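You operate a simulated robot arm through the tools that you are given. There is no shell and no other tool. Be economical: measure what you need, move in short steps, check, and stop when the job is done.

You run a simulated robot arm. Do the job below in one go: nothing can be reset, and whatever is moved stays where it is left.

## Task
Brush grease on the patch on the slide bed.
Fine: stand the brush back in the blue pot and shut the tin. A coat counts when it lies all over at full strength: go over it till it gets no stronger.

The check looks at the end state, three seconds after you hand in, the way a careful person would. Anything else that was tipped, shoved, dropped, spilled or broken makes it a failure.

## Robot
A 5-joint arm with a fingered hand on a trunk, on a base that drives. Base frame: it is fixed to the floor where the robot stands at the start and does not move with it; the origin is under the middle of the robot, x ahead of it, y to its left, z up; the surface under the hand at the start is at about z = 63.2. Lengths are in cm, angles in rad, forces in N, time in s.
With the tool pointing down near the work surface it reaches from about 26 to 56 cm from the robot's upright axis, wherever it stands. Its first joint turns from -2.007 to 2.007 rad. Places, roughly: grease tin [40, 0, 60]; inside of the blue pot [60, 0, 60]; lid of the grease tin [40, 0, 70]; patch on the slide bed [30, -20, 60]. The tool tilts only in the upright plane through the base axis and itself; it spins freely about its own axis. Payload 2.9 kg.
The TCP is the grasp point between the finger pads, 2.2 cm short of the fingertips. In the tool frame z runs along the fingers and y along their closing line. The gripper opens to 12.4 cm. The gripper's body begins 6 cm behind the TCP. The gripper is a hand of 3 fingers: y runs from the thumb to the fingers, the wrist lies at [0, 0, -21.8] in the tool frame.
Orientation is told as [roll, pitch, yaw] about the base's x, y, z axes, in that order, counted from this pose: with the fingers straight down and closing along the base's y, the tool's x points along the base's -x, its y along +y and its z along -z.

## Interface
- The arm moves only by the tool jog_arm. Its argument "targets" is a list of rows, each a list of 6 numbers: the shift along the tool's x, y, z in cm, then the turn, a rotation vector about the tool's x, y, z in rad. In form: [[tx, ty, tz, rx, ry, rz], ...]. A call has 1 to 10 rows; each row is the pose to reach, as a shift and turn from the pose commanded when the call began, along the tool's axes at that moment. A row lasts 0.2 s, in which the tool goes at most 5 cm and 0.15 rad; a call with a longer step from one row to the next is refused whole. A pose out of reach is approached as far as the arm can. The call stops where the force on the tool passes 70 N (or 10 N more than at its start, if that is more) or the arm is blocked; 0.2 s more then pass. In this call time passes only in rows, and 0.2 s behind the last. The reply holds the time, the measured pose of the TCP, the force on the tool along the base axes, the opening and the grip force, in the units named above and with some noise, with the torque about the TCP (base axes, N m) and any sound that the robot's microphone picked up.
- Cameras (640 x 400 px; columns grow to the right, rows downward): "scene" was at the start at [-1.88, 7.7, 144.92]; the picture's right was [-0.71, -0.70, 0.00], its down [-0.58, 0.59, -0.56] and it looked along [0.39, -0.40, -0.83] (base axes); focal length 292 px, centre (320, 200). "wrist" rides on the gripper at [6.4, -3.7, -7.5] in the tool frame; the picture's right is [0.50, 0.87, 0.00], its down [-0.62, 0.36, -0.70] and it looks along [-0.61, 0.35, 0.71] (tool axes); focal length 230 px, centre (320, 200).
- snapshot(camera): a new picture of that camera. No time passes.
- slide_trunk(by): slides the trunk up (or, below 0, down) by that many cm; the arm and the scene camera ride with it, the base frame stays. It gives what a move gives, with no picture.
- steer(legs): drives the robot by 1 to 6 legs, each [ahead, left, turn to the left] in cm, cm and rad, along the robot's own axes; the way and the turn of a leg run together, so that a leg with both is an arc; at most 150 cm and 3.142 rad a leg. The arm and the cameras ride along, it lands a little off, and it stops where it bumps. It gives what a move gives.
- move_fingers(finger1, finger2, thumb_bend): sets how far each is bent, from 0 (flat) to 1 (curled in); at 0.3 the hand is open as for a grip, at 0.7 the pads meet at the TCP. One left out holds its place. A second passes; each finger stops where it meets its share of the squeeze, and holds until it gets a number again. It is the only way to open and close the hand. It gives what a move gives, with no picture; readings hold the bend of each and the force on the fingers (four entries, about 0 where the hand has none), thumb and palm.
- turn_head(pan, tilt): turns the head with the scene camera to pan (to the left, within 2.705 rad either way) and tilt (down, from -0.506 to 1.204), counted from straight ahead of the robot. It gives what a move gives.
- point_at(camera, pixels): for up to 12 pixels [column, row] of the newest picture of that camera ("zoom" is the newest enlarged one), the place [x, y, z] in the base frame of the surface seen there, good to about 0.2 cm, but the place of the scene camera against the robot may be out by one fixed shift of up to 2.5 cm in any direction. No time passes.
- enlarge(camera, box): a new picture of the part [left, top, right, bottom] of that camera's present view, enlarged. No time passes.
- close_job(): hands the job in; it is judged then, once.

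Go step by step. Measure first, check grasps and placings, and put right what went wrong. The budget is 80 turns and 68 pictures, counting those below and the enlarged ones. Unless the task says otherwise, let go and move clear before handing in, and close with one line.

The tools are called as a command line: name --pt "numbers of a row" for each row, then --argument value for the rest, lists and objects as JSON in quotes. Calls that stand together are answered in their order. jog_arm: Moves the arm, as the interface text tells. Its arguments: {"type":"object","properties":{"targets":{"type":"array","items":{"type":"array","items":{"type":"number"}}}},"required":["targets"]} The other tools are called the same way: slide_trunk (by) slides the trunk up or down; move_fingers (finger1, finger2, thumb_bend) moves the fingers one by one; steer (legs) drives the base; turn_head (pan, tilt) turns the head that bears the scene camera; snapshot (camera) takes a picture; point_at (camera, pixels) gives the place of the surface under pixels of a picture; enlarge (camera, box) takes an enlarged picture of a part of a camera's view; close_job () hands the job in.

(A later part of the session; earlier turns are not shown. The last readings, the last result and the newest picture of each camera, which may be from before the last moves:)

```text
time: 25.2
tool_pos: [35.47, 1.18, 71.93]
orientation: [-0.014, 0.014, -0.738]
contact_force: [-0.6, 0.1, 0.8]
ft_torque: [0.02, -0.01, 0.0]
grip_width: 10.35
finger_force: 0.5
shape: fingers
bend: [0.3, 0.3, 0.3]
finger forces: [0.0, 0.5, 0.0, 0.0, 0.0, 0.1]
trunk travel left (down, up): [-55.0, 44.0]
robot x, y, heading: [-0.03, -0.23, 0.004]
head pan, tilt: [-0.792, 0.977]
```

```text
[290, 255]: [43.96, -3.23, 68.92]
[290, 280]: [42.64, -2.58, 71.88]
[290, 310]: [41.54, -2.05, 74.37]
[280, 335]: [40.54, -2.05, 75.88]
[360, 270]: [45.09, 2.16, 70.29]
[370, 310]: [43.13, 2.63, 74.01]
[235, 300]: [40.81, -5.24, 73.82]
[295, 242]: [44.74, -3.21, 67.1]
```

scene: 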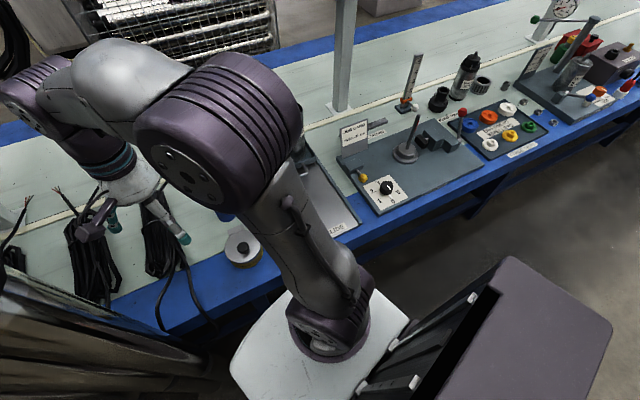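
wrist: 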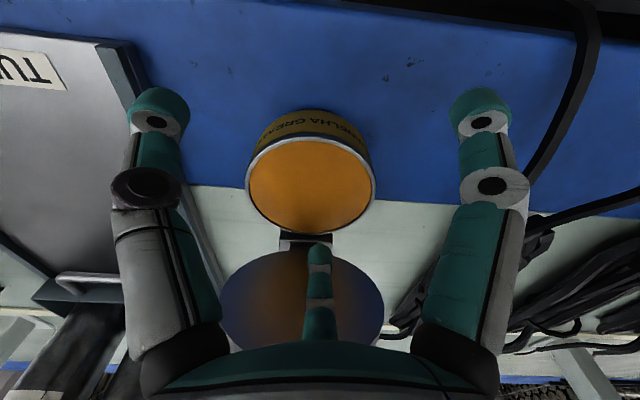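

The lid is at about 63°. Another 1.2 cm of push should bring it to about 82°.

jog_arm --pt "-0.55 0.26 0 0 0 0" --pt "-1.1 0.52 0 0 0 0"

snapshot --camera "wrist"

point_at --camera "wrist" --pixels '[[290, 265], [290, 290], [290, 310], [280, 335], [360, 285], [310, 200], [310, 170]]'

```text
time: 25.8
tool_pos: [36.61, 0.64, 71.82]
orientation: [-0.015, 0.014, -0.736]
contact_force: [-0.8, 0.7, -0.4]
ft_torque: [0.0, -0.01, -0.01]
grip_width: 10.35
finger_force: 0.3
shape: fingers
bend: [0.3, 0.3, 0.3]
finger forces: [0.1, 0.6, 0.0, 0.1, 0.0, 0.1]
trunk travel left (down, up): [-55.0, 44.0]
robot x, y, heading: [-0.16, 0.24, 0.002]
head pan, tilt: [-0.792, 0.977]
```

```text
34 pictures are left
```

wrist: 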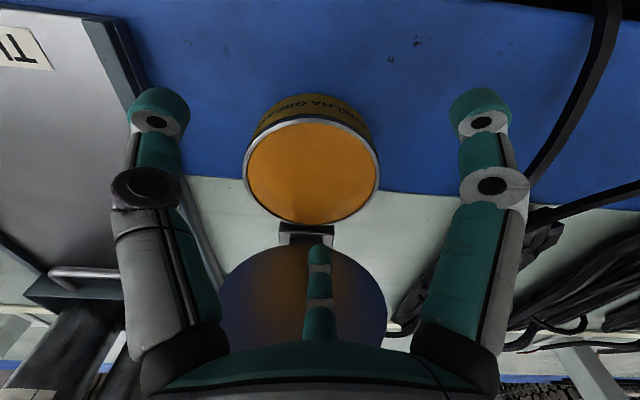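

```text
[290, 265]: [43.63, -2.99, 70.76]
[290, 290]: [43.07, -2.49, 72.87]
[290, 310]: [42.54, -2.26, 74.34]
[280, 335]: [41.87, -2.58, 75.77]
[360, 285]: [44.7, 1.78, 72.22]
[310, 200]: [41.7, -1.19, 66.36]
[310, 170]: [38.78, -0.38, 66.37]
```

It is about 71° now. I'll push 0.9 cm more.

jog_arm --pt "-0.45 0.2 0 0 0 0" --pt "-0.9 0.4 0 0 0 0"

jog_arm --pt "1.8 -0.85 0 0 0 0" --pt "4.5 -2.1 -1 0 0 0" --pt "6 -2.8 -5.5 0 0 0" --pt "6 -2.8 -10.5 0 0 0" --pt "6 -2.8 -14.5 0 0 0"

snapshot --camera "wrist"

```text
time: 26.4
tool_pos: [37.65, 0.34, 71.73]
orientation: [-0.013, 0.015, -0.736]
contact_force: [-0.9, 0.4, -0.3]
ft_torque: [-0.01, 0.0, 0.01]
grip_width: 10.37
finger_force: 0.6
shape: fingers
bend: [0.3, 0.31, 0.3]
finger forces: [0.0, 1.1, 0.1, 0.0, 0.0, 0.1]
trunk travel left (down, up): [-55.0, 44.0]
robot x, y, heading: [-0.12, 0.42, -0.002]
head pan, tilt: [-0.792, 0.977]
```

```text
time: 27.6
tool_pos: [31.32, 2.27, 86.54]
orientation: [-0.017, 0.014, -0.738]
contact_force: [0.7, 0.1, -0.3]
ft_torque: [0.03, -0.03, 0.0]
grip_width: 10.37
finger_force: 0.0
shape: fingers
bend: [0.3, 0.3, 0.3]
finger forces: [0.0, 0.1, 0.0, 0.0, 0.1, 0.0]
trunk travel left (down, up): [-55.0, 44.0]
robot x, y, heading: [0.05, 0.29, 0.001]
head pan, tilt: [-0.792, 0.977]
```

```text
33 pictures are left
```

wrist: 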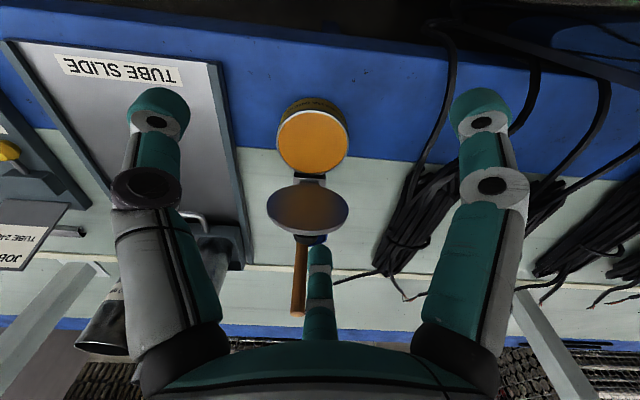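

The lid stays open on its own. Now I'll measure the brush handle at (298,240)–(297,312) and the lid edge.

point_at --camera "wrist" --pixels '[[297, 308], [298, 295], [299, 280], [300, 265], [301, 250], [305, 190], [305, 230], [320, 240], [299, 314]]'

enlarge --camera "wrist" --box '[240, 160, 380, 330]'

```text
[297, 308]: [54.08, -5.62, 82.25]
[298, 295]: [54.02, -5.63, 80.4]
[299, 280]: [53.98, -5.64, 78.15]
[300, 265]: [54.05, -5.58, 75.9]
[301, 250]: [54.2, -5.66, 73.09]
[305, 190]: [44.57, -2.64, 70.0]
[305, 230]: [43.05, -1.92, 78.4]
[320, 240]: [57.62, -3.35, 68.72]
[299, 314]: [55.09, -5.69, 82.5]
```

```text
2.35 times, centred on (310, 245) of wrist
```

zoom: 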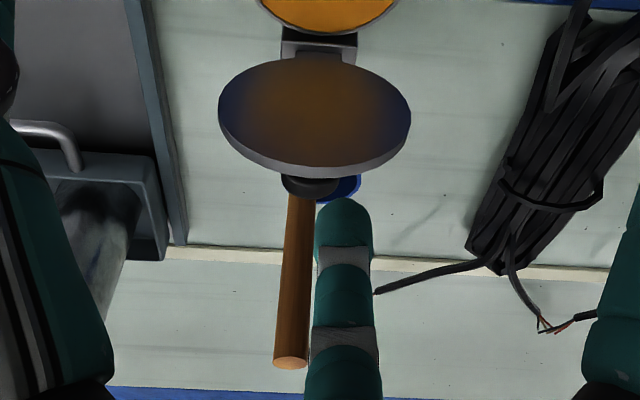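

The handle axis is at about (54.8,-5.6), upright, with its top at z 82.5. I'll move above it at z≈92, well clear of the lid.

jog_arm --pt "0 0 -4 0 0 0" --pt "-4 1.7 -5.5 0 0 0" --pt "-8 3.4 -5.5 0 0 0" --pt "-12 5.2 -5.5 0 0 0" --pt "-16 7 -5.5 0 0 0" --pt "-20 8.8 -5.5 0 0 0" --pt "-22.8 10 -5.5 0 0 0"

snapshot --camera "wrist"

```text
time: 29.2
tool_pos: [55.18, -5.43, 91.43]
orientation: [-0.014, 0.019, -0.736]
contact_force: [-0.4, -0.2, -0.2]
ft_torque: [-0.01, 0.0, 0.0]
grip_width: 10.37
finger_force: 0.1
shape: fingers
bend: [0.3, 0.3, 0.3]
finger forces: [0.0, 0.0, 0.1, 0.1, 0.0, 0.0]
trunk travel left (down, up): [-55.0, 44.0]
robot x, y, heading: [0.15, 0.09, 0.006]
head pan, tilt: [-0.792, 0.977]
```

```text
31 pictures are left
```

wrist: 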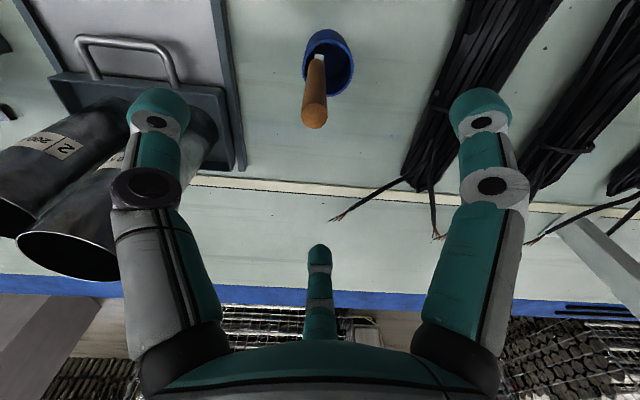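

point_at --camera "wrist" --pixels '[[314, 115], [304, 110], [325, 112], [314, 126], [315, 75], [305, 60], [327, 32], [352, 65], [335, 92], [327, 60], [190, 110], [170, 200]]'

enlarge --camera "wrist" --box '[270, 20, 370, 140]'

```text
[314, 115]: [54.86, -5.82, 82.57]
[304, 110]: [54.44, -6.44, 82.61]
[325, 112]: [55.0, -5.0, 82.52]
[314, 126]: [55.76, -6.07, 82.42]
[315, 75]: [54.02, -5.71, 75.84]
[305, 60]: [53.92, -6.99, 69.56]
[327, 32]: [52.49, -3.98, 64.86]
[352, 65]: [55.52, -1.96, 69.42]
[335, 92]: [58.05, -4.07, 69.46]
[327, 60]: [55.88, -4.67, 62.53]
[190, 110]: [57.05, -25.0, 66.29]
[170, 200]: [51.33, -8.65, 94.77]
```

```text
3.33 times, centred on (320, 80) of wrist
```

zoom: 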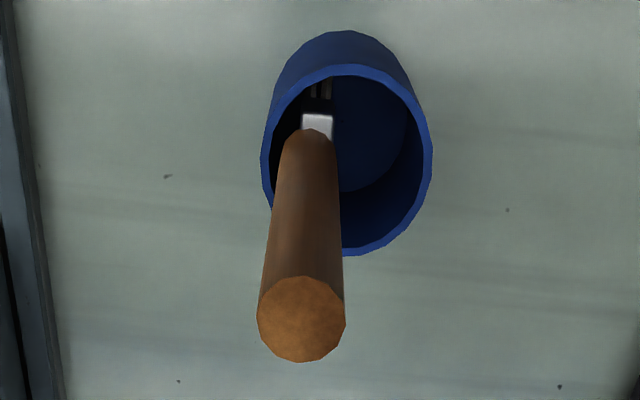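

The brush top centre is (55.1,-5.75), the pot centre about (55.4,-4.6), and the pot floor z 62.5. I'll descend to TCP z≈78.5 and close gently.

jog_arm --pt "-0.13 -0.29 4 0 0 0" --pt "-0.13 -0.29 8 0 0 0" --pt "-0.13 -0.29 11 0 0 0" --pt "-0.13 -0.29 13 0 0 0"

move_fingers --finger1 0.72 --finger2 0.72 --thumb_bend 0.72

snapshot --camera "wrist"

```text
time: 30.2
tool_pos: [54.86, -5.73, 78.46]
orientation: [-0.011, 0.017, -0.738]
contact_force: [0.0, 0.3, 0.3]
ft_torque: [0.0, -0.02, 0.01]
grip_width: 10.39
finger_force: 0.0
shape: fingers
bend: [0.3, 0.3, 0.3]
finger forces: [0.0, 0.0, 0.0, 0.0, 0.0, 0.0]
trunk travel left (down, up): [-55.0, 44.0]
robot x, y, heading: [0.0, -0.06, 0.003]
head pan, tilt: [-0.792, 0.977]
```

```text
time: 31.2
tool_pos: [54.77, -5.73, 78.63]
orientation: [-0.012, 0.018, -0.737]
contact_force: [-1.2, 0.0, 1.4]
ft_torque: [0.01, -0.01, 0.0]
grip_width: 1.29
finger_force: 10.5
shape: fingers
bend: [0.63, 0.63, 0.66]
finger forces: [7.0, 6.6, 0.0, 0.0, 7.3, 0.0]
trunk travel left (down, up): [-55.0, 44.0]
robot x, y, heading: [-0.0, 0.28, 0.004]
head pan, tilt: [-0.792, 0.977]
```

```text
29 pictures are left
```

wrist: 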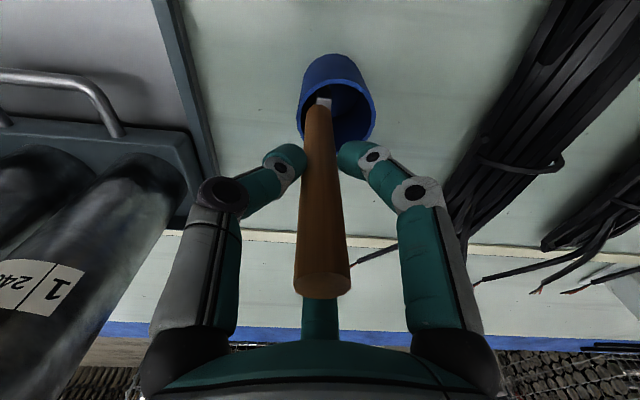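

The handle is gripped by all three fingers. I'll tighten and lift straight up 20 cm.

move_fingers --finger1 0.85 --finger2 0.85 --thumb_bend 0.85

jog_arm --pt "0 0 -1.5 0 0 0" --pt "0 0 -4 0 0 0" --pt "0 0 -7.5 0 0 0" --pt "0 0 -11 0 0 0" --pt "0 0 -15 0 0 0" --pt "0 0 -19 0 0 0" --pt "0 0 -21 0 0 0"

snapshot --camera "wrist"

```text
time: 32.2
tool_pos: [54.67, -5.83, 78.56]
orientation: [-0.012, 0.017, -0.737]
contact_force: [1.3, 0.6, -0.7]
ft_torque: [0.05, -0.11, 0.02]
grip_width: 0.15
finger_force: 18.5
shape: fingers
bend: [0.73, 0.6, 0.73]
finger forces: [10.5, 11.4, 0.0, 0.0, 14.1, 0.0]
trunk travel left (down, up): [-55.0, 44.0]
robot x, y, heading: [0.22, 0.35, 0.003]
head pan, tilt: [-0.792, 0.977]
```

```text
time: 33.8
tool_pos: [53.82, -5.6, 99.07]
orientation: [-0.011, 0.018, -0.738]
contact_force: [0.4, -0.9, -0.3]
ft_torque: [-0.02, -0.03, 0.01]
grip_width: 0.01
finger_force: 16.5
shape: fingers
bend: [0.73, 0.6, 0.78]
finger forces: [11.0, 11.2, 0.0, 0.1, 10.8, 0.0]
out of reach, approached as far as the arm can: row 6, 7
trunk travel left (down, up): [-55.0, 44.0]
robot x, y, heading: [0.1, -0.05, 0.004]
head pan, tilt: [-0.792, 0.977]
```

```text
28 pictures are left
```

wrist: 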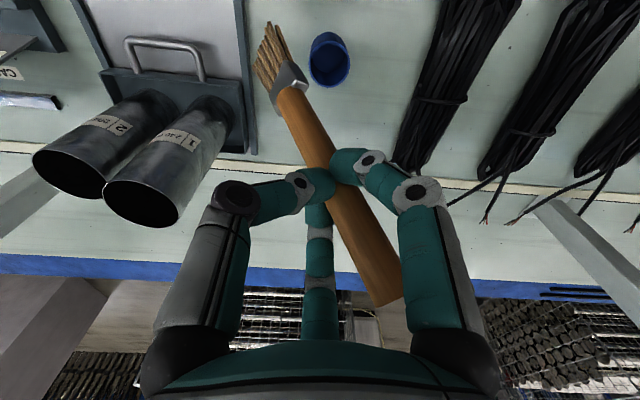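

The harder squeeze tilted the brush in the hand, but it is out and the pot stands upright. I'll measure the brush pose.

point_at --camera "wrist" --pixels '[[385, 298], [362, 240], [330, 170], [310, 125], [288, 88], [285, 70], [265, 30], [280, 28], [258, 70], [330, 40]]'

enlarge --camera "wrist" --box '[220, 10, 440, 320]'

```text
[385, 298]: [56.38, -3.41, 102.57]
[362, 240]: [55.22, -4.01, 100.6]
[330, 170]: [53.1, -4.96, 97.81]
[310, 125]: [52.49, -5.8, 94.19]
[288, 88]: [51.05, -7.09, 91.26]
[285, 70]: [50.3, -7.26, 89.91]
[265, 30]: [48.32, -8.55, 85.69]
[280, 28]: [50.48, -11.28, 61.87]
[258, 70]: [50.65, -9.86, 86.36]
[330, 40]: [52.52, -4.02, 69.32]
```

```text
1.29 times, centred on (330, 165) of wrist
```

zoom: 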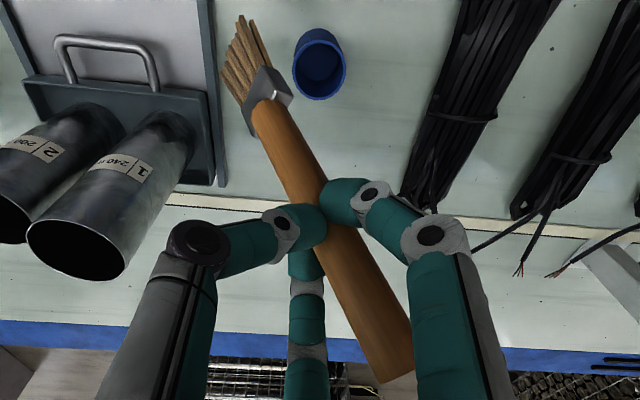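

The brush leans about 0.5 rad in the hand, with its tip toward azimuth -143°. I'll spin the hand so the lean lies in the radial plane, tip toward the robot, then tilt the hand outward so the brush stands vertical.

jog_arm --pt "0 0 0 0 0 0.15" --pt "0 0 0 0 0 0.3" --pt "0 0 0 0 0 0.45" --pt "0 0 0 0 0 0.6" --pt "0 0 0 0 0 0.75"

jog_arm --pt "0 -1 0 -0.14 0 0" --pt "0 -3 0 -0.28 0 0" --pt "0 -5 0 -0.42 0 0" --pt "0 -6 0 -0.48 0 0"

snapshot --camera "wrist"

```text
time: 35.0
tool_pos: [53.67, -5.67, 98.9]
orientation: [-0.02, 0.002, -1.489]
contact_force: [0.7, -0.1, -0.7]
ft_torque: [0.03, 0.02, -0.02]
grip_width: 0.01
finger_force: 16.6
shape: fingers
bend: [0.73, 0.6, 0.78]
finger forces: [11.2, 11.2, 0.1, 0.0, 10.5, 0.1]
trunk travel left (down, up): [-55.0, 44.0]
robot x, y, heading: [0.16, 0.22, 0.007]
head pan, tilt: [-0.792, 0.977]
```

```text
time: 36.0
tool_pos: [48.59, -2.71, 99.08]
orientation: [0.432, -0.06, -1.514]
contact_force: [-0.7, 0.7, -0.8]
ft_torque: [-0.02, 0.0, 0.03]
grip_width: 0.02
finger_force: 16.9
shape: fingers
bend: [0.73, 0.6, 0.81]
finger forces: [10.6, 10.8, 0.1, 0.0, 12.2, 0.0]
out of reach, approached as far as the arm can: row 1, 2, 3, 4
trunk travel left (down, up): [-55.0, 44.0]
robot x, y, heading: [-0.11, 0.04, 0.007]
head pan, tilt: [-0.792, 0.977]
```

```text
26 pictures are left
```

wrist: 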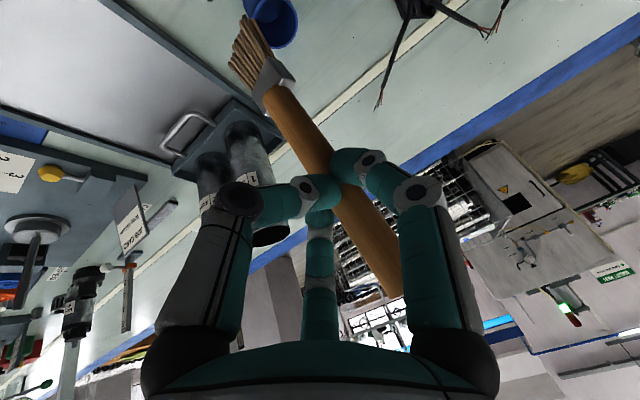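

point_at --camera "wrist" --pixels '[[390, 285], [365, 235], [335, 180], [300, 125], [280, 95], [272, 65], [243, 20], [232, 55], [250, 45], [262, 78], [291, 72]]'

```text
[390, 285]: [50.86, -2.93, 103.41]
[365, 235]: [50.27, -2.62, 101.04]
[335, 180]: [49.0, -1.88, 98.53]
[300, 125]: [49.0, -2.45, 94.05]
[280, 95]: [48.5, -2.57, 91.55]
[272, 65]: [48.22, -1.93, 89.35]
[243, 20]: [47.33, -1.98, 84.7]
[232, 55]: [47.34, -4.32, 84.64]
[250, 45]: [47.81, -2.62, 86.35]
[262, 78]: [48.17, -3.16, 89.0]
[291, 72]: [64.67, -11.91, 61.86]
```

The brush is now nearly upright: tip at about (47.3,-3.2,84.6), about 0.18 rad lean left, bristle fan roughly along y. I'll move over the open tin at this height and tilt the last bit.

jog_arm --pt "0.8 -2.3 -1.06 -0.03 0 0" --pt "1.7 -4.6 -2.1 -0.06 0 0" --pt "2.5 -6.9 -3.2 -0.09 0 0" --pt "3.4 -9.15 -4.24 -0.12 0 0"

snapshot --camera "wrist"

point_at --camera "wrist" --pixels '[[390, 285], [300, 125], [275, 80], [243, 20], [232, 55], [250, 45], [300, 40], [260, 10], [300, 15]]'

```text
time: 37.0
tool_pos: [38.13, -0.4, 98.98]
orientation: [0.554, -0.049, -1.508]
contact_force: [0.4, 0.1, -1.4]
ft_torque: [0.0, -0.01, -0.01]
grip_width: 0.01
finger_force: 17.0
shape: fingers
bend: [0.73, 0.6, 0.82]
finger forces: [10.8, 10.9, 0.0, 0.0, 11.7, 0.0]
out of reach, approached as far as the arm can: row 4
trunk travel left (down, up): [-55.0, 44.0]
robot x, y, heading: [0.11, 0.09, 0.004]
head pan, tilt: [-0.792, 0.977]
```

```text
25 pictures are left
```

wrist: 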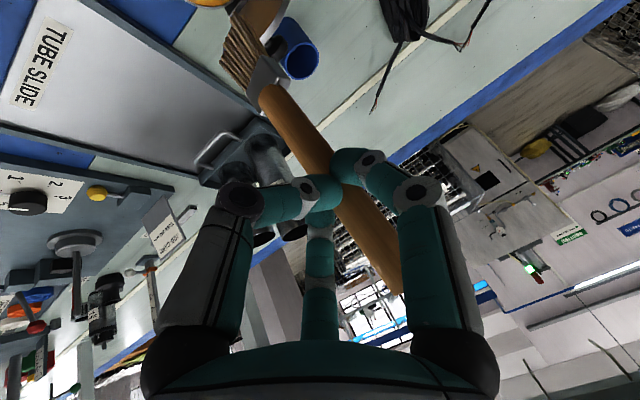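

```text
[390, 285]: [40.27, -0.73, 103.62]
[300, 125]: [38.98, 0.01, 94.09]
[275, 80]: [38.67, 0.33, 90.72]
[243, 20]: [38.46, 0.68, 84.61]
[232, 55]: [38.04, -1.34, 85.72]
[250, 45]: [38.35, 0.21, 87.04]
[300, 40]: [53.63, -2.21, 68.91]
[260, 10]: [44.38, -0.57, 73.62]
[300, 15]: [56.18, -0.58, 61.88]
```

The brush tip is at (38.2,-0.3,84.5), directly over the grease. I'll go straight down so the bristles dip to about z 65.

jog_arm --pt "0 -2.3 3.7 0 0 0" --pt "0 -4.6 7.4 0 0 0" --pt "0 -6.9 11.1 0 0 0" --pt "0 -8.7 14 0 0 0" --pt "0 -9.5 15.3 0 0 0" --pt "0 -10.2 16.4 0 0 0"

snapshot --camera "wrist"

```text
time: 38.4
tool_pos: [39.5, -1.4, 79.45]
orientation: [0.545, -0.062, -1.517]
contact_force: [-0.4, 0.8, 0.1]
ft_torque: [-0.01, 0.03, 0.0]
grip_width: 0.43
finger_force: 14.5
shape: fingers
bend: [0.74, 0.59, 0.85]
finger forces: [14.7, 14.4, 0.1, 0.1, 0.0, 0.0]
out of reach, approached as far as the arm can: row 3, 4, 5, 6
trunk travel left (down, up): [-55.0, 44.0]
robot x, y, heading: [0.12, -0.0, 0.005]
head pan, tilt: [-0.792, 0.977]
```

```text
24 pictures are left
```

wrist: 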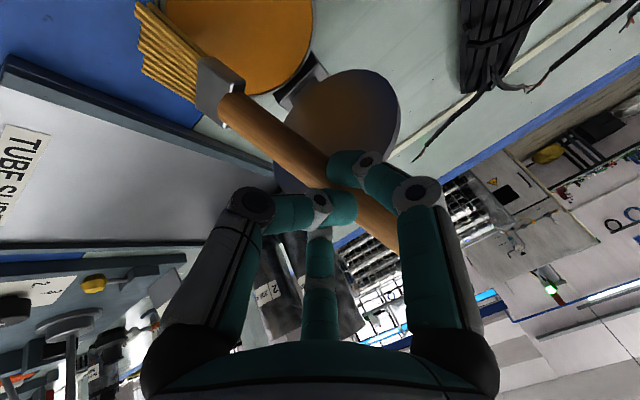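

The bristles are now grease-coloured, but the brush swung in the hand (thumb force is 0). I'll measure its pose.

point_at --camera "wrist" --pixels '[[385, 232], [300, 155], [235, 105], [215, 85], [145, 10], [140, 55], [165, 50], [185, 95], [240, 40], [350, 100], [390, 130], [300, 60]]'

enlarge --camera "scene" --box '[170, 150, 330, 280]'

```text
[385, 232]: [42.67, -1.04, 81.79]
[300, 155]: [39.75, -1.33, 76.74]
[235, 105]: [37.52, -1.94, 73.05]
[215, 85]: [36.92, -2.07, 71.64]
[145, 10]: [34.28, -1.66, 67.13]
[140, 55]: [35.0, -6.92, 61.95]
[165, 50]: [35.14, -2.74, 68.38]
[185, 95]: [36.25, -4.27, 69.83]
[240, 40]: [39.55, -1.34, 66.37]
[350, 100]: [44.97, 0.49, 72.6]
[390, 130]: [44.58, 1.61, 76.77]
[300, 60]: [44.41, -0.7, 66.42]
```

```text
3.08 times, centred on (250, 215) of scene
```

zoom: 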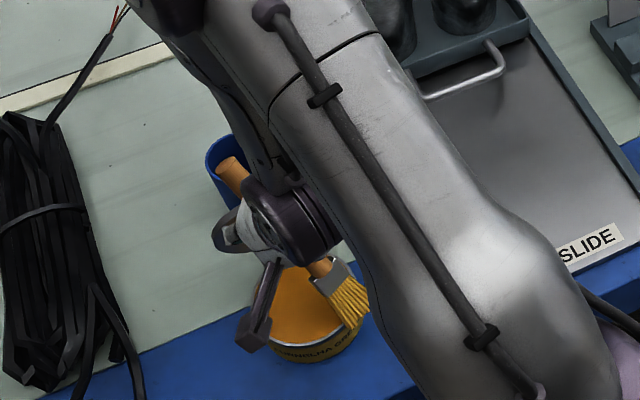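

The brush now leans 29° toward the robot with its tip at about (34.5,-2.6,66.9), the bristles are loaded and the grip is 14 N. That attitude works for brushing, so I'll lift clear and swing about the base axis over the slide bed.

jog_arm --pt "-0.28 2.33 -3.85 0 0 0" --pt "-0.56 4.66 -7.7 0 0 0" --pt "-4.9 4.1 -7.7 0.006 -0.053 0.087" --pt "-9.2 3.5 -7.75 0.013 -0.106 0.174" --pt "-13.5 2.95 -7.8 0.019 -0.158 0.262" --pt "-17.8 2.4 -7.83 0.026 -0.211 0.349" --pt "-22.15 1.82 -7.86 0.032 -0.264 0.436"

snapshot --camera "wrist"

```text
time: 40.0
tool_pos: [39.13, -21.82, 88.35]
orientation: [0.546, -0.073, -2.037]
contact_force: [0.4, -0.2, -0.1]
ft_torque: [0.0, 0.01, 0.02]
grip_width: 0.46
finger_force: 14.4
shape: fingers
bend: [0.74, 0.59, 0.85]
finger forces: [14.1, 13.9, 0.0, 0.0, 0.9, 0.0]
out of reach, approached as far as the arm can: row 3, 4, 5, 6, 7
trunk travel left (down, up): [-55.0, 44.0]
robot x, y, heading: [0.0, 0.05, 0.008]
head pan, tilt: [-0.792, 0.977]
```

```text
22 pictures are left
```

wrist: 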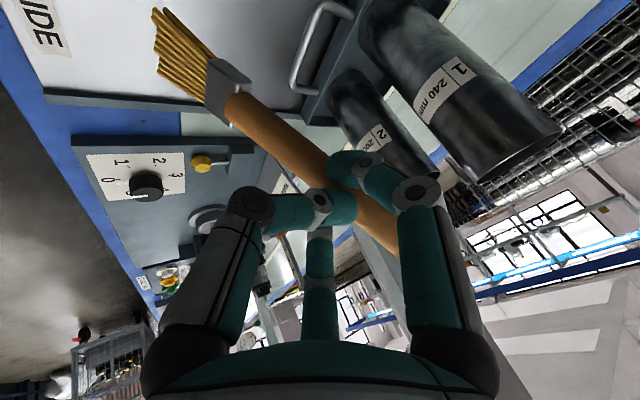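

point_at --camera "wrist" --pixels '[[158, 15], [163, 70], [190, 50], [230, 85], [385, 235], [300, 20], [40, 30], [480, 150], [395, 150], [340, 100]]'

```text
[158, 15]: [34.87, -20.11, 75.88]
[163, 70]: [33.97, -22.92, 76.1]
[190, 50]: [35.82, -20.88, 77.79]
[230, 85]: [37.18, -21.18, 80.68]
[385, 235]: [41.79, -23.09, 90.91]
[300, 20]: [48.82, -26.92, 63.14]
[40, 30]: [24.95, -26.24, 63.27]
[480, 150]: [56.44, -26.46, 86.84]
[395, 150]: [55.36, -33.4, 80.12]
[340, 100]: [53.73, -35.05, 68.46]
```

The tip is at (34.4,-21.5,75.8) with the bristle fan along the bed's cross direction. I'll lower it to the plate and make a short test stroke along the bed.

jog_arm --pt "0.35 -2.49 4.09 0 0 0" --pt "0.66 -4.66 7.68 0 0 0" --pt "0.84 -5.96 9.81 0 0 0" --pt "0.93 -6.63 10.9 0 0 0" --pt "1.27 -4.93 11.9 0 0 0" --pt "1.61 -3.23 12.9 0 0 0"

snapshot --camera "wrist"

```text
time: 41.4
tool_pos: [43.13, -22.7, 75.66]
orientation: [0.547, -0.06, -2.027]
contact_force: [-0.3, -0.5, 0.8]
ft_torque: [0.02, 0.07, 0.01]
grip_width: 0.4
finger_force: 15.2
shape: fingers
bend: [0.74, 0.59, 0.85]
finger forces: [14.7, 14.7, 0.0, 0.0, 0.1, 0.0]
out of reach, approached as far as the arm can: row 1, 2, 3, 4
trunk travel left (down, up): [-55.0, 44.0]
robot x, y, heading: [0.3, 0.06, 0.003]
head pan, tilt: [-0.792, 0.977]
```

```text
21 pictures are left
```

wrist: 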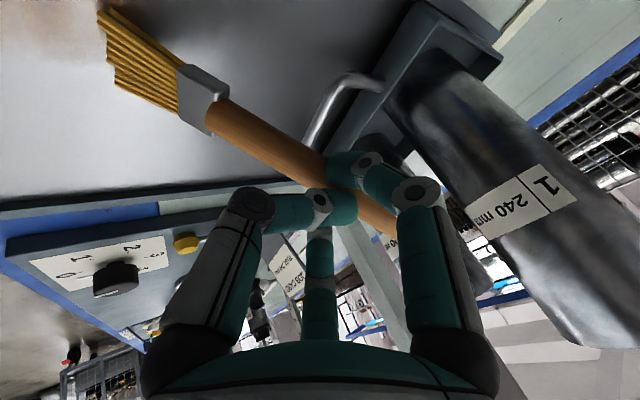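

A faint orange film shows at the upper left near (60,20). I'll measure it and enlarge that area.

enlarge --camera "wrist" --box '[0, 0, 200, 125]'

point_at --camera "wrist" --pixels '[[102, 15], [112, 85], [140, 60], [60, 15], [30, 15], [60, 60], [90, 90], [390, 225], [330, 90], [450, 100]]'

enlarge --camera "scene" --box '[260, 140, 400, 260]'

```text
3.20 times, centred on (100, 62) of wrist
```

zoom: 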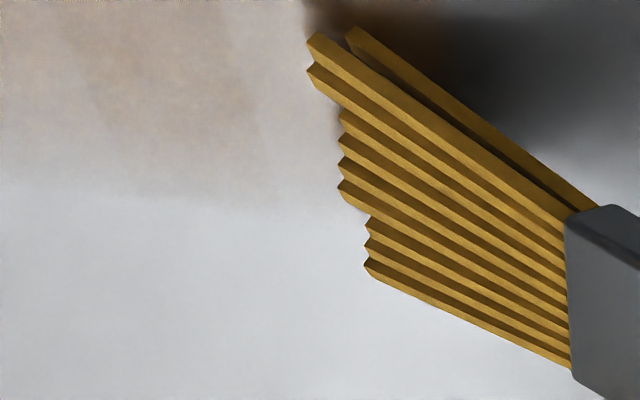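

```text
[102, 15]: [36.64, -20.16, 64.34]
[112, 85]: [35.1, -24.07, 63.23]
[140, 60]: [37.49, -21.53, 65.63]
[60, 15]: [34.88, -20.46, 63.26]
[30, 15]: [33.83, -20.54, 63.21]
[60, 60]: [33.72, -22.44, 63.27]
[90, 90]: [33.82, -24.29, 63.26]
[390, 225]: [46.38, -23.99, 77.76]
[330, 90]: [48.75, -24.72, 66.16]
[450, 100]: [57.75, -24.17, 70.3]
```

```text
3.33 times, centred on (330, 200) of scene
```

zoom: 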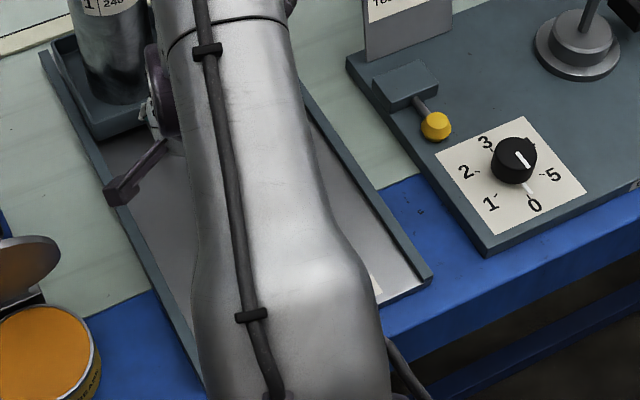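

There is a faint orange film from about x 33 to 36, down to y≈-22.4, which is the brush's sweep edge. It's still weak, so I'll brush more passes back and forth, shifting left across the bed, slightly lower.

jog_arm --pt "-0.29 -2.06 -0.4 0 0 0" --pt "-0.8 -4.61 -1.9 0 0 0" --pt "1.16 -4.83 -2.2 0 0 0" --pt "1.67 -2.28 -0.7 0 0 0" --pt "2.19 0.27 0.8 0 0 0" --pt "4.15 0.05 0.5 0 0 0" --pt "3.64 -2.49 -1.0 0 0 0" --pt "3.13 -5.04 -2.5 0 0 0" --pt "4.1 -5.15 -2.6 0 0 0"

snapshot --camera "wrist"

```text
time: 43.4
tool_pos: [38.98, -18.04, 75.07]
orientation: [0.548, -0.04, -2.014]
contact_force: [-0.1, -0.9, -0.7]
ft_torque: [-0.01, 0.06, 0.03]
grip_width: 0.36
finger_force: 14.9
shape: fingers
bend: [0.74, 0.58, 0.85]
finger forces: [14.4, 14.9, 0.0, 0.1, 0.0, 0.1]
out of reach, approached as far as the arm can: row 2, 5, 6, 7, 8, 9
trunk travel left (down, up): [-55.0, 44.0]
robot x, y, heading: [0.52, 0.14, 0.0]
head pan, tilt: [-0.792, 0.977]
```

```text
18 pictures are left
```

wrist: 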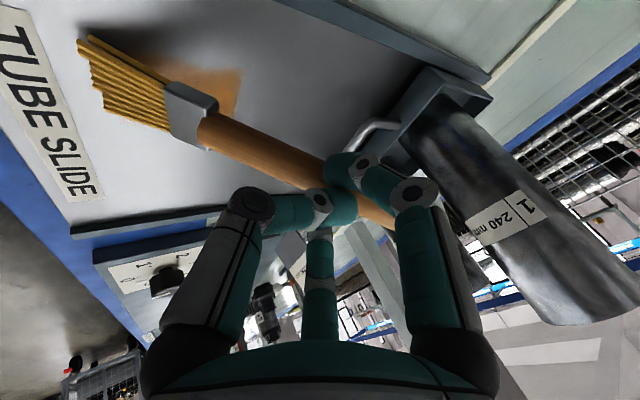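

A distinct orange area shows around (170–240, 70–115) behind the ferrule. I'll measure its edges and the tip.

point_at --camera "wrist" --pixels '[[240, 72], [238, 112], [170, 70], [200, 70], [85, 45], [110, 112], [95, 75], [145, 60], [225, 90], [395, 225], [150, 140], [120, 130]]'

enlarge --camera "wrist" --box '[60, 20, 300, 170]'

```text
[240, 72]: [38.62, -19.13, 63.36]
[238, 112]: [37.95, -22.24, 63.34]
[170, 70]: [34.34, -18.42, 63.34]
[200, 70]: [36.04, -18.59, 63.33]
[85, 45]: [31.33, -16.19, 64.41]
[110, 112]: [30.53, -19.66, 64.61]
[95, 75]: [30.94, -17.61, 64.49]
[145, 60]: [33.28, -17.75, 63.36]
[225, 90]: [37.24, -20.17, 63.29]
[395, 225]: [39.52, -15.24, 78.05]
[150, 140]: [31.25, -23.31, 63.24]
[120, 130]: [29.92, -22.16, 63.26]
```

```text
2.67 times, centred on (180, 95) of wrist
```

zoom: 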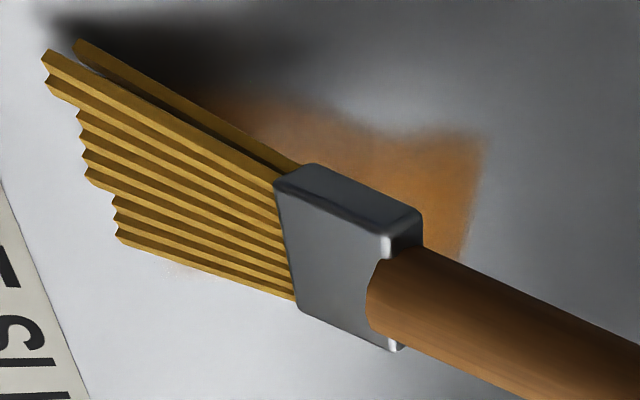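

The coat ends about 12.3 cm along the bed from its near edge. The tip now floats at z≈64.5 because the brush leans about 37°. I'll lower it 1.5 cm and make systematic passes across the bed, adding yaw so the poses stay reachable.

jog_arm --pt "0.21 0.07 1.79 0 0.002 -0.003" --pt "0.73 3.03 3.58 -0.001 0.009 -0.014" --pt "1.25 6.0 5.36 -0.001 0.016 -0.026" --pt "-0.73 6.21 5.58 0.001 -0.009 0.015" --pt "-1.25 3.24 3.8 0.001 -0.016 0.026" --pt "-1.77 0.28 2.01 0.002 -0.022 0.037" --pt "-3.75 0.49 2.23 0.004 -0.047 0.077" --pt "-3.23 3.45 4.02 0.003 -0.04 0.066" --pt "-2.71 6.42 5.8 0.003 -0.033 0.055" --pt "-3.72 3.5 4.08 0.004 -0.047 0.077"

snapshot --camera "wrist"

```text
time: 45.6
tool_pos: [41.19, -24.46, 73.52]
orientation: [0.551, -0.046, -2.11]
contact_force: [0.4, 0.9, 0.3]
ft_torque: [-0.02, 0.03, -0.01]
grip_width: 0.34
finger_force: 14.3
shape: fingers
bend: [0.75, 0.58, 0.85]
finger forces: [14.3, 14.4, 0.0, 0.0, 0.0, 0.1]
out of reach, approached as far as the arm can: row 1, 2, 3, 4, 5, 6, 7, 8, 9, 10
trunk travel left (down, up): [-55.0, 44.0]
robot x, y, heading: [0.17, 0.17, -0.0]
head pan, tilt: [-0.792, 0.977]
```

```text
16 pictures are left
```

wrist: 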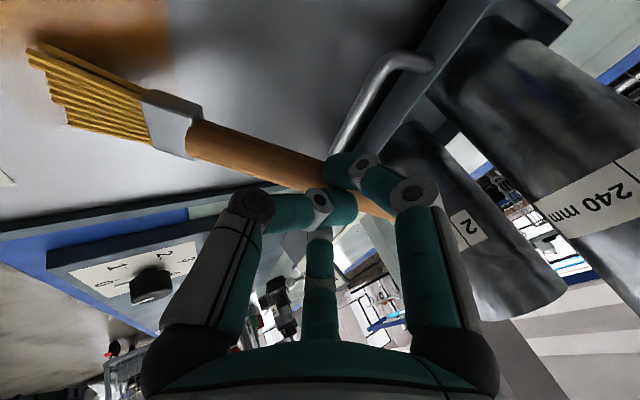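

point_at --camera "wrist" --pixels '[[172, 10], [172, 70], [120, 72], [60, 40], [30, 50], [70, 125], [45, 80], [10, 60], [30, 150], [90, 10], [155, 100]]'

enlarge --camera "wrist" --box '[0, 0, 260, 170]'

```text
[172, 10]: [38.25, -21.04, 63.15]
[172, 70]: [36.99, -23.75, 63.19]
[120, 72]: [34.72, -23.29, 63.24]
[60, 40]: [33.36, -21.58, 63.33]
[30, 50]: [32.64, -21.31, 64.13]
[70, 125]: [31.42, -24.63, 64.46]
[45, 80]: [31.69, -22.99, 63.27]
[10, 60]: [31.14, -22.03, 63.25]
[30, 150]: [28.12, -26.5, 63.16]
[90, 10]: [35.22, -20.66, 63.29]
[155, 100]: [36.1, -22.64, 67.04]
```

```text
2.35 times, centred on (130, 85) of wrist
```

zoom: 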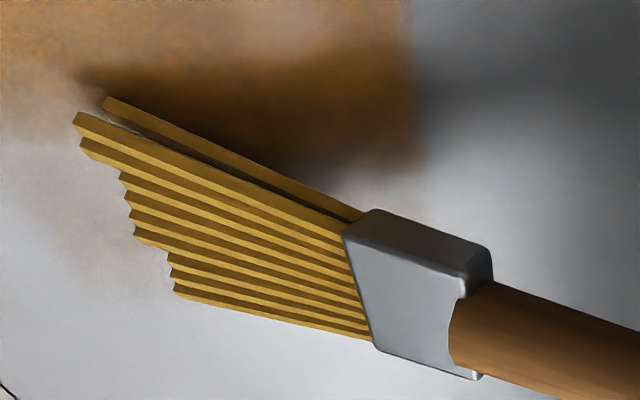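

The coat grows, with its far edge still at about s=12.3. The tip is still about 1 cm above the plate, so I'll lower 0.9 and keep passing towards the right side, overshooting the far edge a bit.

jog_arm --pt "-0.44 -2.13 -0.23 0 -0.005 0.009" --pt "0.52 1.19 1.77 0 0.005 -0.009" --pt "1.56 4.77 3.91 -0.001 0.016 -0.026" --pt "-0.38 5.14 4.24 0 -0.005 0.009" --pt "-1.42 1.56 2.1 0.001 -0.016 0.026" --pt "-2.38 -1.76 0.1 0.002 -0.026 0.043" --pt "-4.32 -1.4 0.43 0.004 -0.047 0.077" --pt "-3.36 1.92 2.43 0.003 -0.037 0.06" --pt "-2.39 5.25 4.42 0.002 -0.026 0.043" --pt "-3.85 5.53 4.67 0.004 -0.042 0.068"

snapshot --camera "wrist"

point_at --camera "wrist" --pixels '[[30, 50], [70, 125], [45, 80], [10, 20], [60, 10], [120, 10], [20, 110], [10, 150], [170, 20]]'

```text
time: 47.8
tool_pos: [44.95, -32.01, 72.51]
orientation: [0.55, -0.045, -2.189]
contact_force: [-0.6, 0.1, 0.2]
ft_torque: [0.04, 0.0, -0.01]
grip_width: 0.31
finger_force: 14.3
shape: fingers
bend: [0.75, 0.58, 0.85]
finger forces: [14.4, 14.2, 0.0, 0.0, 0.0, 0.0]
out of reach, approached as far as the arm can: row 3, 4, 9, 10
trunk travel left (down, up): [-55.0, 44.0]
robot x, y, heading: [0.44, 0.53, 0.004]
head pan, tilt: [-0.792, 0.977]
```

```text
14 pictures are left
```

wrist: 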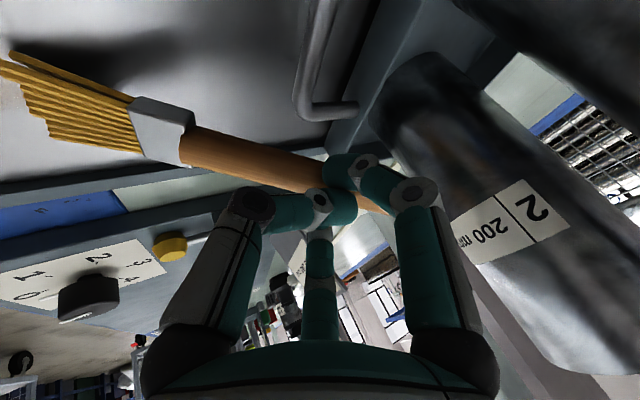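

```text
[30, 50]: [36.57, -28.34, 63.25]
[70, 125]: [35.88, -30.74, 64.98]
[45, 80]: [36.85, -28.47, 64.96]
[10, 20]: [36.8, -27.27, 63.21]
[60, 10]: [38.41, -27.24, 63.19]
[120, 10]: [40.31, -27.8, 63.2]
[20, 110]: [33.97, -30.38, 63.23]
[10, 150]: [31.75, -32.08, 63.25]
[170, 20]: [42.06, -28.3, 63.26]
```

The brush has crept to about 46° lean, and film also shows near (34,-30). I'll lift off, tilt the hand further outward to stand the brush more upright, and swing back toward the tin, from where the patch can be seen.

jog_arm --pt "-0.2 2.3 -3.8 0 0 0" --pt "-0.45 5.2 -8.5 0 0 0" --pt "-0.45 4.2 -9.1 -0.14 0 0" --pt "-0.45 3 -9.8 -0.28 0 0" --pt "-0.45 1.8 -10.6 -0.42 0 0"

snapshot --camera "wrist"

```text
refused: row 2 steps farther than a row can; nothing moved
```

```text
13 pictures are left
```

wrist: 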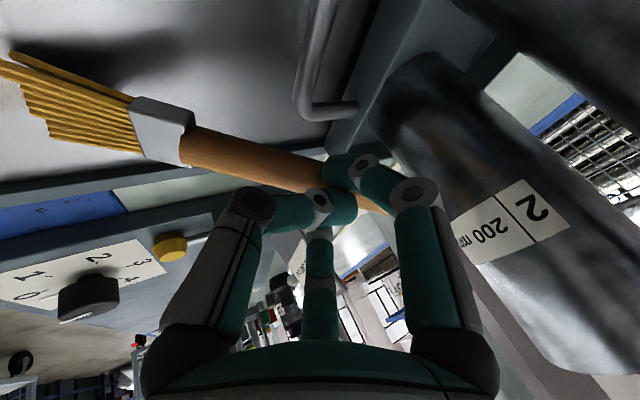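

The call was refused because one row's step was too long, so I'll split the lift into smaller steps.

jog_arm --pt "-0.15 1.7 -2.8 0 0 0" --pt "-0.3 3.4 -5.6 0 0 0" --pt "-0.45 5.2 -8.5 0 0 0" --pt "-0.45 4.2 -9.1 -0.14 0 0" --pt "-0.45 3 -9.8 -0.28 0 0" --pt "-0.45 1.8 -10.6 -0.42 0 0"

```text
time: 49.2
tool_pos: [42.48, -28.79, 82.69]
orientation: [0.968, -0.061, -2.201]
contact_force: [0.7, -0.7, -0.5]
ft_torque: [0.03, -0.02, 0.0]
grip_width: 0.2
finger_force: 15.0
shape: fingers
bend: [0.76, 0.58, 0.85]
finger forces: [15.0, 14.8, 0.0, 0.0, 0.0, 0.0]
out of reach, approached as far as the arm can: row 6
trunk travel left (down, up): [-55.0, 44.0]
robot x, y, heading: [0.29, 0.35, 0.005]
head pan, tilt: [-0.792, 0.977]
```

Tilt of 0.97 works. Now I'll swing back over toward the tin at height.

jog_arm --pt "2.8 -0.16 -2.53 -0.005 0.062 -0.043" --pt "5.6 -0.33 -5.05 -0.009 0.123 -0.085" --pt "8.4 -0.49 -7.6 -0.014 0.185 -0.128" --pt "11.2 -0.65 -10.1 -0.018 0.247 -0.17" --pt "14 -0.8 -12.6 -0.023 0.308 -0.213" --pt "16.8 -1 -15.2 -0.028 0.37 -0.255" --pt "19.6 -1.15 -17.7 -0.032 0.431 -0.298" --pt "22.4 -1.3 -20.2 -0.037 0.493 -0.34"

snapshot --camera "wrist"

enlarge --camera "scene" --box '[180, 140, 380, 265]'

```text
time: 51.0
tool_pos: [45.82, -1.89, 92.77]
orientation: [0.971, -0.053, -1.587]
contact_force: [0.1, -0.3, -1.3]
ft_torque: [0.0, -0.01, 0.01]
grip_width: 0.17
finger_force: 15.4
shape: fingers
bend: [0.76, 0.58, 0.85]
finger forces: [15.2, 15.2, 0.0, 0.0, 0.0, 0.0]
out of reach, approached as far as the arm can: row 1, 2, 3, 4, 5, 6, 7, 8
trunk travel left (down, up): [-55.0, 44.0]
robot x, y, heading: [-0.16, 0.2, 0.004]
head pan, tilt: [-0.792, 0.977]
```

```text
12 pictures are left
```

wrist: 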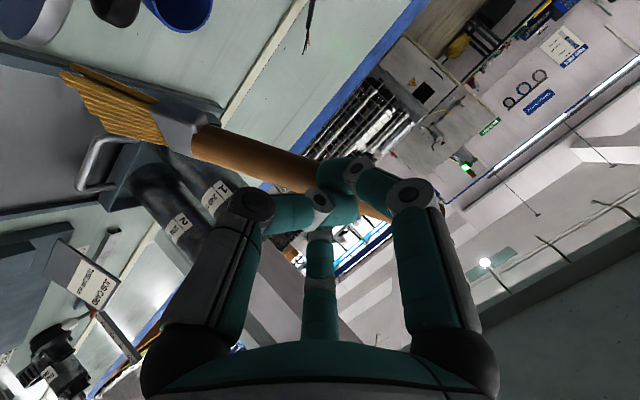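

```text
3.20 times, centred on (280, 202) of scene
```

zoom: 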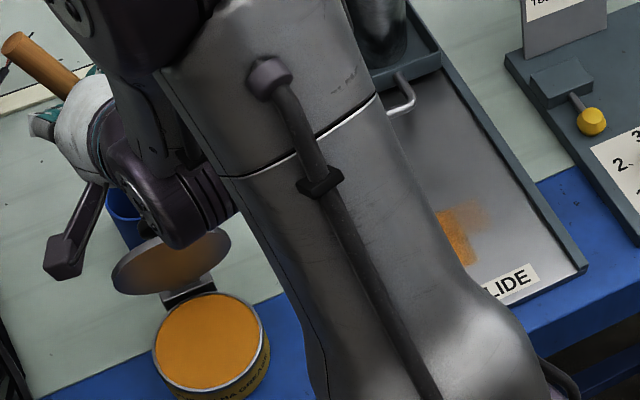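

The scene zoom shows an orange coat at (440–490, 200–270), weaker on its right part; the rest is hidden by the arm. I'll measure it and check the brush pose.

point_at --camera "zoom" --pixels '[[437, 213], [470, 204], [488, 205], [480, 228], [475, 262], [465, 270], [450, 235], [485, 292], [540, 283], [582, 268], [412, 108], [210, 345]]'

point_at --camera "wrist" --pixels '[[68, 80], [105, 130], [85, 100], [160, 120], [190, 110], [200, 150], [380, 210], [270, 170]]'

```text
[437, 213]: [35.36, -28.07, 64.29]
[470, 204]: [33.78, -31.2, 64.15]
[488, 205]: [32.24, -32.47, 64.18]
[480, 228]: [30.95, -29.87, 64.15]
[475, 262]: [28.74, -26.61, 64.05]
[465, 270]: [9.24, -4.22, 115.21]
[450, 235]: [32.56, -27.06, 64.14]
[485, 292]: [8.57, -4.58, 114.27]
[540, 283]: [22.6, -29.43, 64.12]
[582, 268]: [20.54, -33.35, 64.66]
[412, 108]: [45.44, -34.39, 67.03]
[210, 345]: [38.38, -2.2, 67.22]
```

```text
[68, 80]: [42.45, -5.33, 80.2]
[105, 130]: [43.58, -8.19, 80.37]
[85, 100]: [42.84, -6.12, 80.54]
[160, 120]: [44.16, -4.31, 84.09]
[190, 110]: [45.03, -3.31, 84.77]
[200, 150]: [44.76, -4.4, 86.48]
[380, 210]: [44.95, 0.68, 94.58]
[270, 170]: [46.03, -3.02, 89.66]
```

The coat spans s≈5.6–12.3 along the bed and at least v=-7…+5 across. The brush now leans mostly sideways with its tip at (43,-6.7,80.3). I'll swing back to the bed's left-far part, ease the tilt to about 0.75 for reach, and check the tip.

jog_arm --pt "-3.4 -1.24 0.73 0.004 -0.062 0.042" --pt "-6.8 -2.5 1.45 0.008 -0.124 0.085" --pt "-10.2 -3.7 2.2 0.012 -0.185 0.127" --pt "-13.6 -4.95 2.9 0.016 -0.247 0.169"

jog_arm --pt "0 0 0 0.1 0 0" --pt "0 0 0 0.2 0 0"

snapshot --camera "wrist"

point_at --camera "wrist" --pixels '[[68, 80], [72, 85], [105, 130], [100, 128], [85, 105], [160, 120], [20, 60], [40, 30], [20, 130]]'

```text
time: 52.0
tool_pos: [45.4, -15.21, 87.63]
orientation: [0.973, -0.061, -1.903]
contact_force: [-0.7, 0.7, 0.4]
ft_torque: [0.01, -0.01, 0.03]
grip_width: 0.16
finger_force: 15.2
shape: fingers
bend: [0.76, 0.58, 0.85]
finger forces: [15.1, 15.1, 0.1, 0.1, 0.0, 0.1]
out of reach, approached as far as the arm can: row 3, 4
trunk travel left (down, up): [-55.0, 44.0]
robot x, y, heading: [0.23, 0.38, 0.006]
head pan, tilt: [-0.792, 0.977]
```

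```text
time: 52.6
tool_pos: [45.51, -15.4, 87.59]
orientation: [0.774, -0.053, -1.89]
contact_force: [0.4, -0.8, -1.4]
ft_torque: [0.02, 0.01, -0.01]
grip_width: 0.15
finger_force: 15.3
shape: fingers
bend: [0.76, 0.58, 0.85]
finger forces: [15.2, 15.1, 0.0, 0.0, 0.1, 0.0]
trunk travel left (down, up): [-55.0, 44.0]
robot x, y, heading: [0.2, 0.16, -0.002]
head pan, tilt: [-0.792, 0.977]
```

```text
10 pictures are left
```

wrist: 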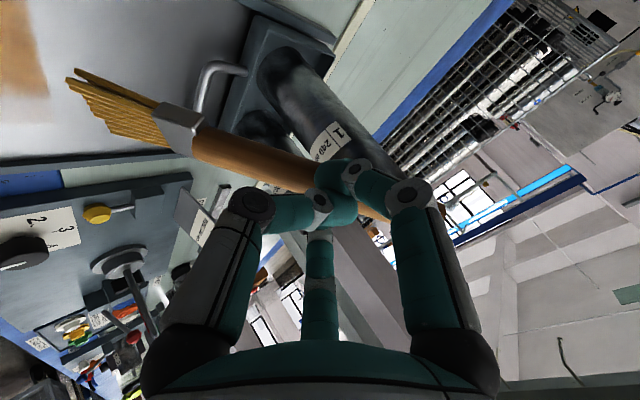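

```text
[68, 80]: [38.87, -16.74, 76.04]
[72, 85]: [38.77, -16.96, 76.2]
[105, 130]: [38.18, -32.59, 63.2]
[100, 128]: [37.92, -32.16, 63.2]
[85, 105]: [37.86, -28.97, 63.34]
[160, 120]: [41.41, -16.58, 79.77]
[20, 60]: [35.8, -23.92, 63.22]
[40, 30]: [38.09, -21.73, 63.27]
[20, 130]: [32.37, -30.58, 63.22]
```

The tip is at about (38.7,-18.2,76), offset (-6.8,-2.8,-11.6) from the TCP. I'll descend to contact and run full-length strokes, working from the left side of the bed toward the middle.

jog_arm --pt "0.23 -3.0 3.07 0 0 0" --pt "0.46 -6.0 6.14 0 0 0" --pt "0.67 -8.86 9.07 0 0 0" --pt "0.62 -11.49 6.51 0 0 0" --pt "0.53 -14.41 3.66 0 -0.003 0.003" --pt "-2.5 -14.25 4.03 0.004 -0.054 0.055" --pt "-2.39 -11.26 6.95 0.004 -0.049 0.05" --pt "-2.2 -8.36 9.77 0.003 -0.042 0.043" --pt "-5.05 -8.24 10.09 0.006 -0.081 0.083" --pt "-5.23 -10.92 7.5 0.007 -0.091 0.093"

```text
time: 54.8
tool_pos: [41.14, -19.97, 75.04]
orientation: [0.775, -0.06, -2.027]
contact_force: [-0.4, 0.4, 0.2]
ft_torque: [0.01, -0.03, -0.03]
grip_width: 0.1
finger_force: 16.4
shape: fingers
bend: [0.77, 0.57, 0.85]
finger forces: [15.6, 15.3, 0.1, 0.0, 1.0, 0.1]
out of reach, approached as far as the arm can: row 5
trunk travel left (down, up): [-55.0, 44.0]
robot x, y, heading: [0.36, -0.08, 0.003]
head pan, tilt: [-0.792, 0.977]
```

The tracking is good, so I'll continue the passes across the middle and right side.

jog_arm --pt "-0.93 -3.26 -2.7 0.001 -0.016 0.016" --pt "-3.7 -2.88 -2.09 0.005 -0.062 0.063" --pt "-3.06 0.02 0.7 0.004 -0.047 0.048" --pt "-2.23 2.91 3.46 0.003 -0.032 0.033" --pt "-4.97 3.24 4.02 0.006 -0.07 0.071" --pt "-5.57 0.64 1.52 0.007 -0.083 0.085" --pt "-6.6 -2.54 -1.51 0.009 -0.108 0.11" --pt "-9.38 -2.17 -0.91 0.013 -0.149 0.153" --pt "-8.57 1.0 2.13 0.011 -0.125 0.128" --pt "-7.79 3.55 4.56 0.009 -0.106 0.108"

snapshot --camera "wrist"

point_at --camera "wrist" --pixels '[[68, 80], [66, 74], [105, 132], [100, 128], [40, 60], [40, 20], [10, 20], [20, 120], [80, 20], [60, 120]]'

```text
time: 57.0
tool_pos: [43.11, -29.81, 74.77]
orientation: [0.773, -0.065, -2.184]
contact_force: [0.5, 0.0, 0.3]
ft_torque: [-0.02, -0.01, 0.03]
grip_width: 0.1
finger_force: 15.7
shape: fingers
bend: [0.77, 0.57, 0.85]
finger forces: [16.3, 15.4, 0.1, 0.1, 0.1, 0.0]
out of reach, approached as far as the arm can: row 1, 2, 7, 8, 9
trunk travel left (down, up): [-55.0, 44.0]
robot x, y, heading: [0.06, -0.27, 0.004]
head pan, tilt: [-0.792, 0.977]
```

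```text
9 pictures are left
```

wrist: 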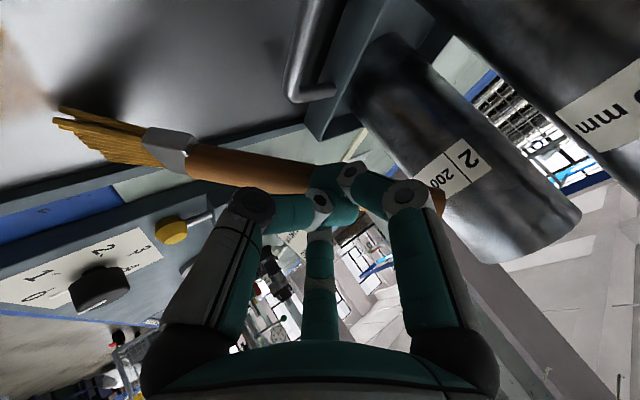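

```text
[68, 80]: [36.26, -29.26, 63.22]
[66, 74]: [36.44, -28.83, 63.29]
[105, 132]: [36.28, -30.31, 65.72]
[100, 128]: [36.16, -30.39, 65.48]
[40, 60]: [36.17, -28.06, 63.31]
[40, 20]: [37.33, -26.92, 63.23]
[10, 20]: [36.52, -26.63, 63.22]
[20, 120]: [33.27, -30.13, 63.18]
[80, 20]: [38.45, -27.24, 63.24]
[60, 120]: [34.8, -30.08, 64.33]
```

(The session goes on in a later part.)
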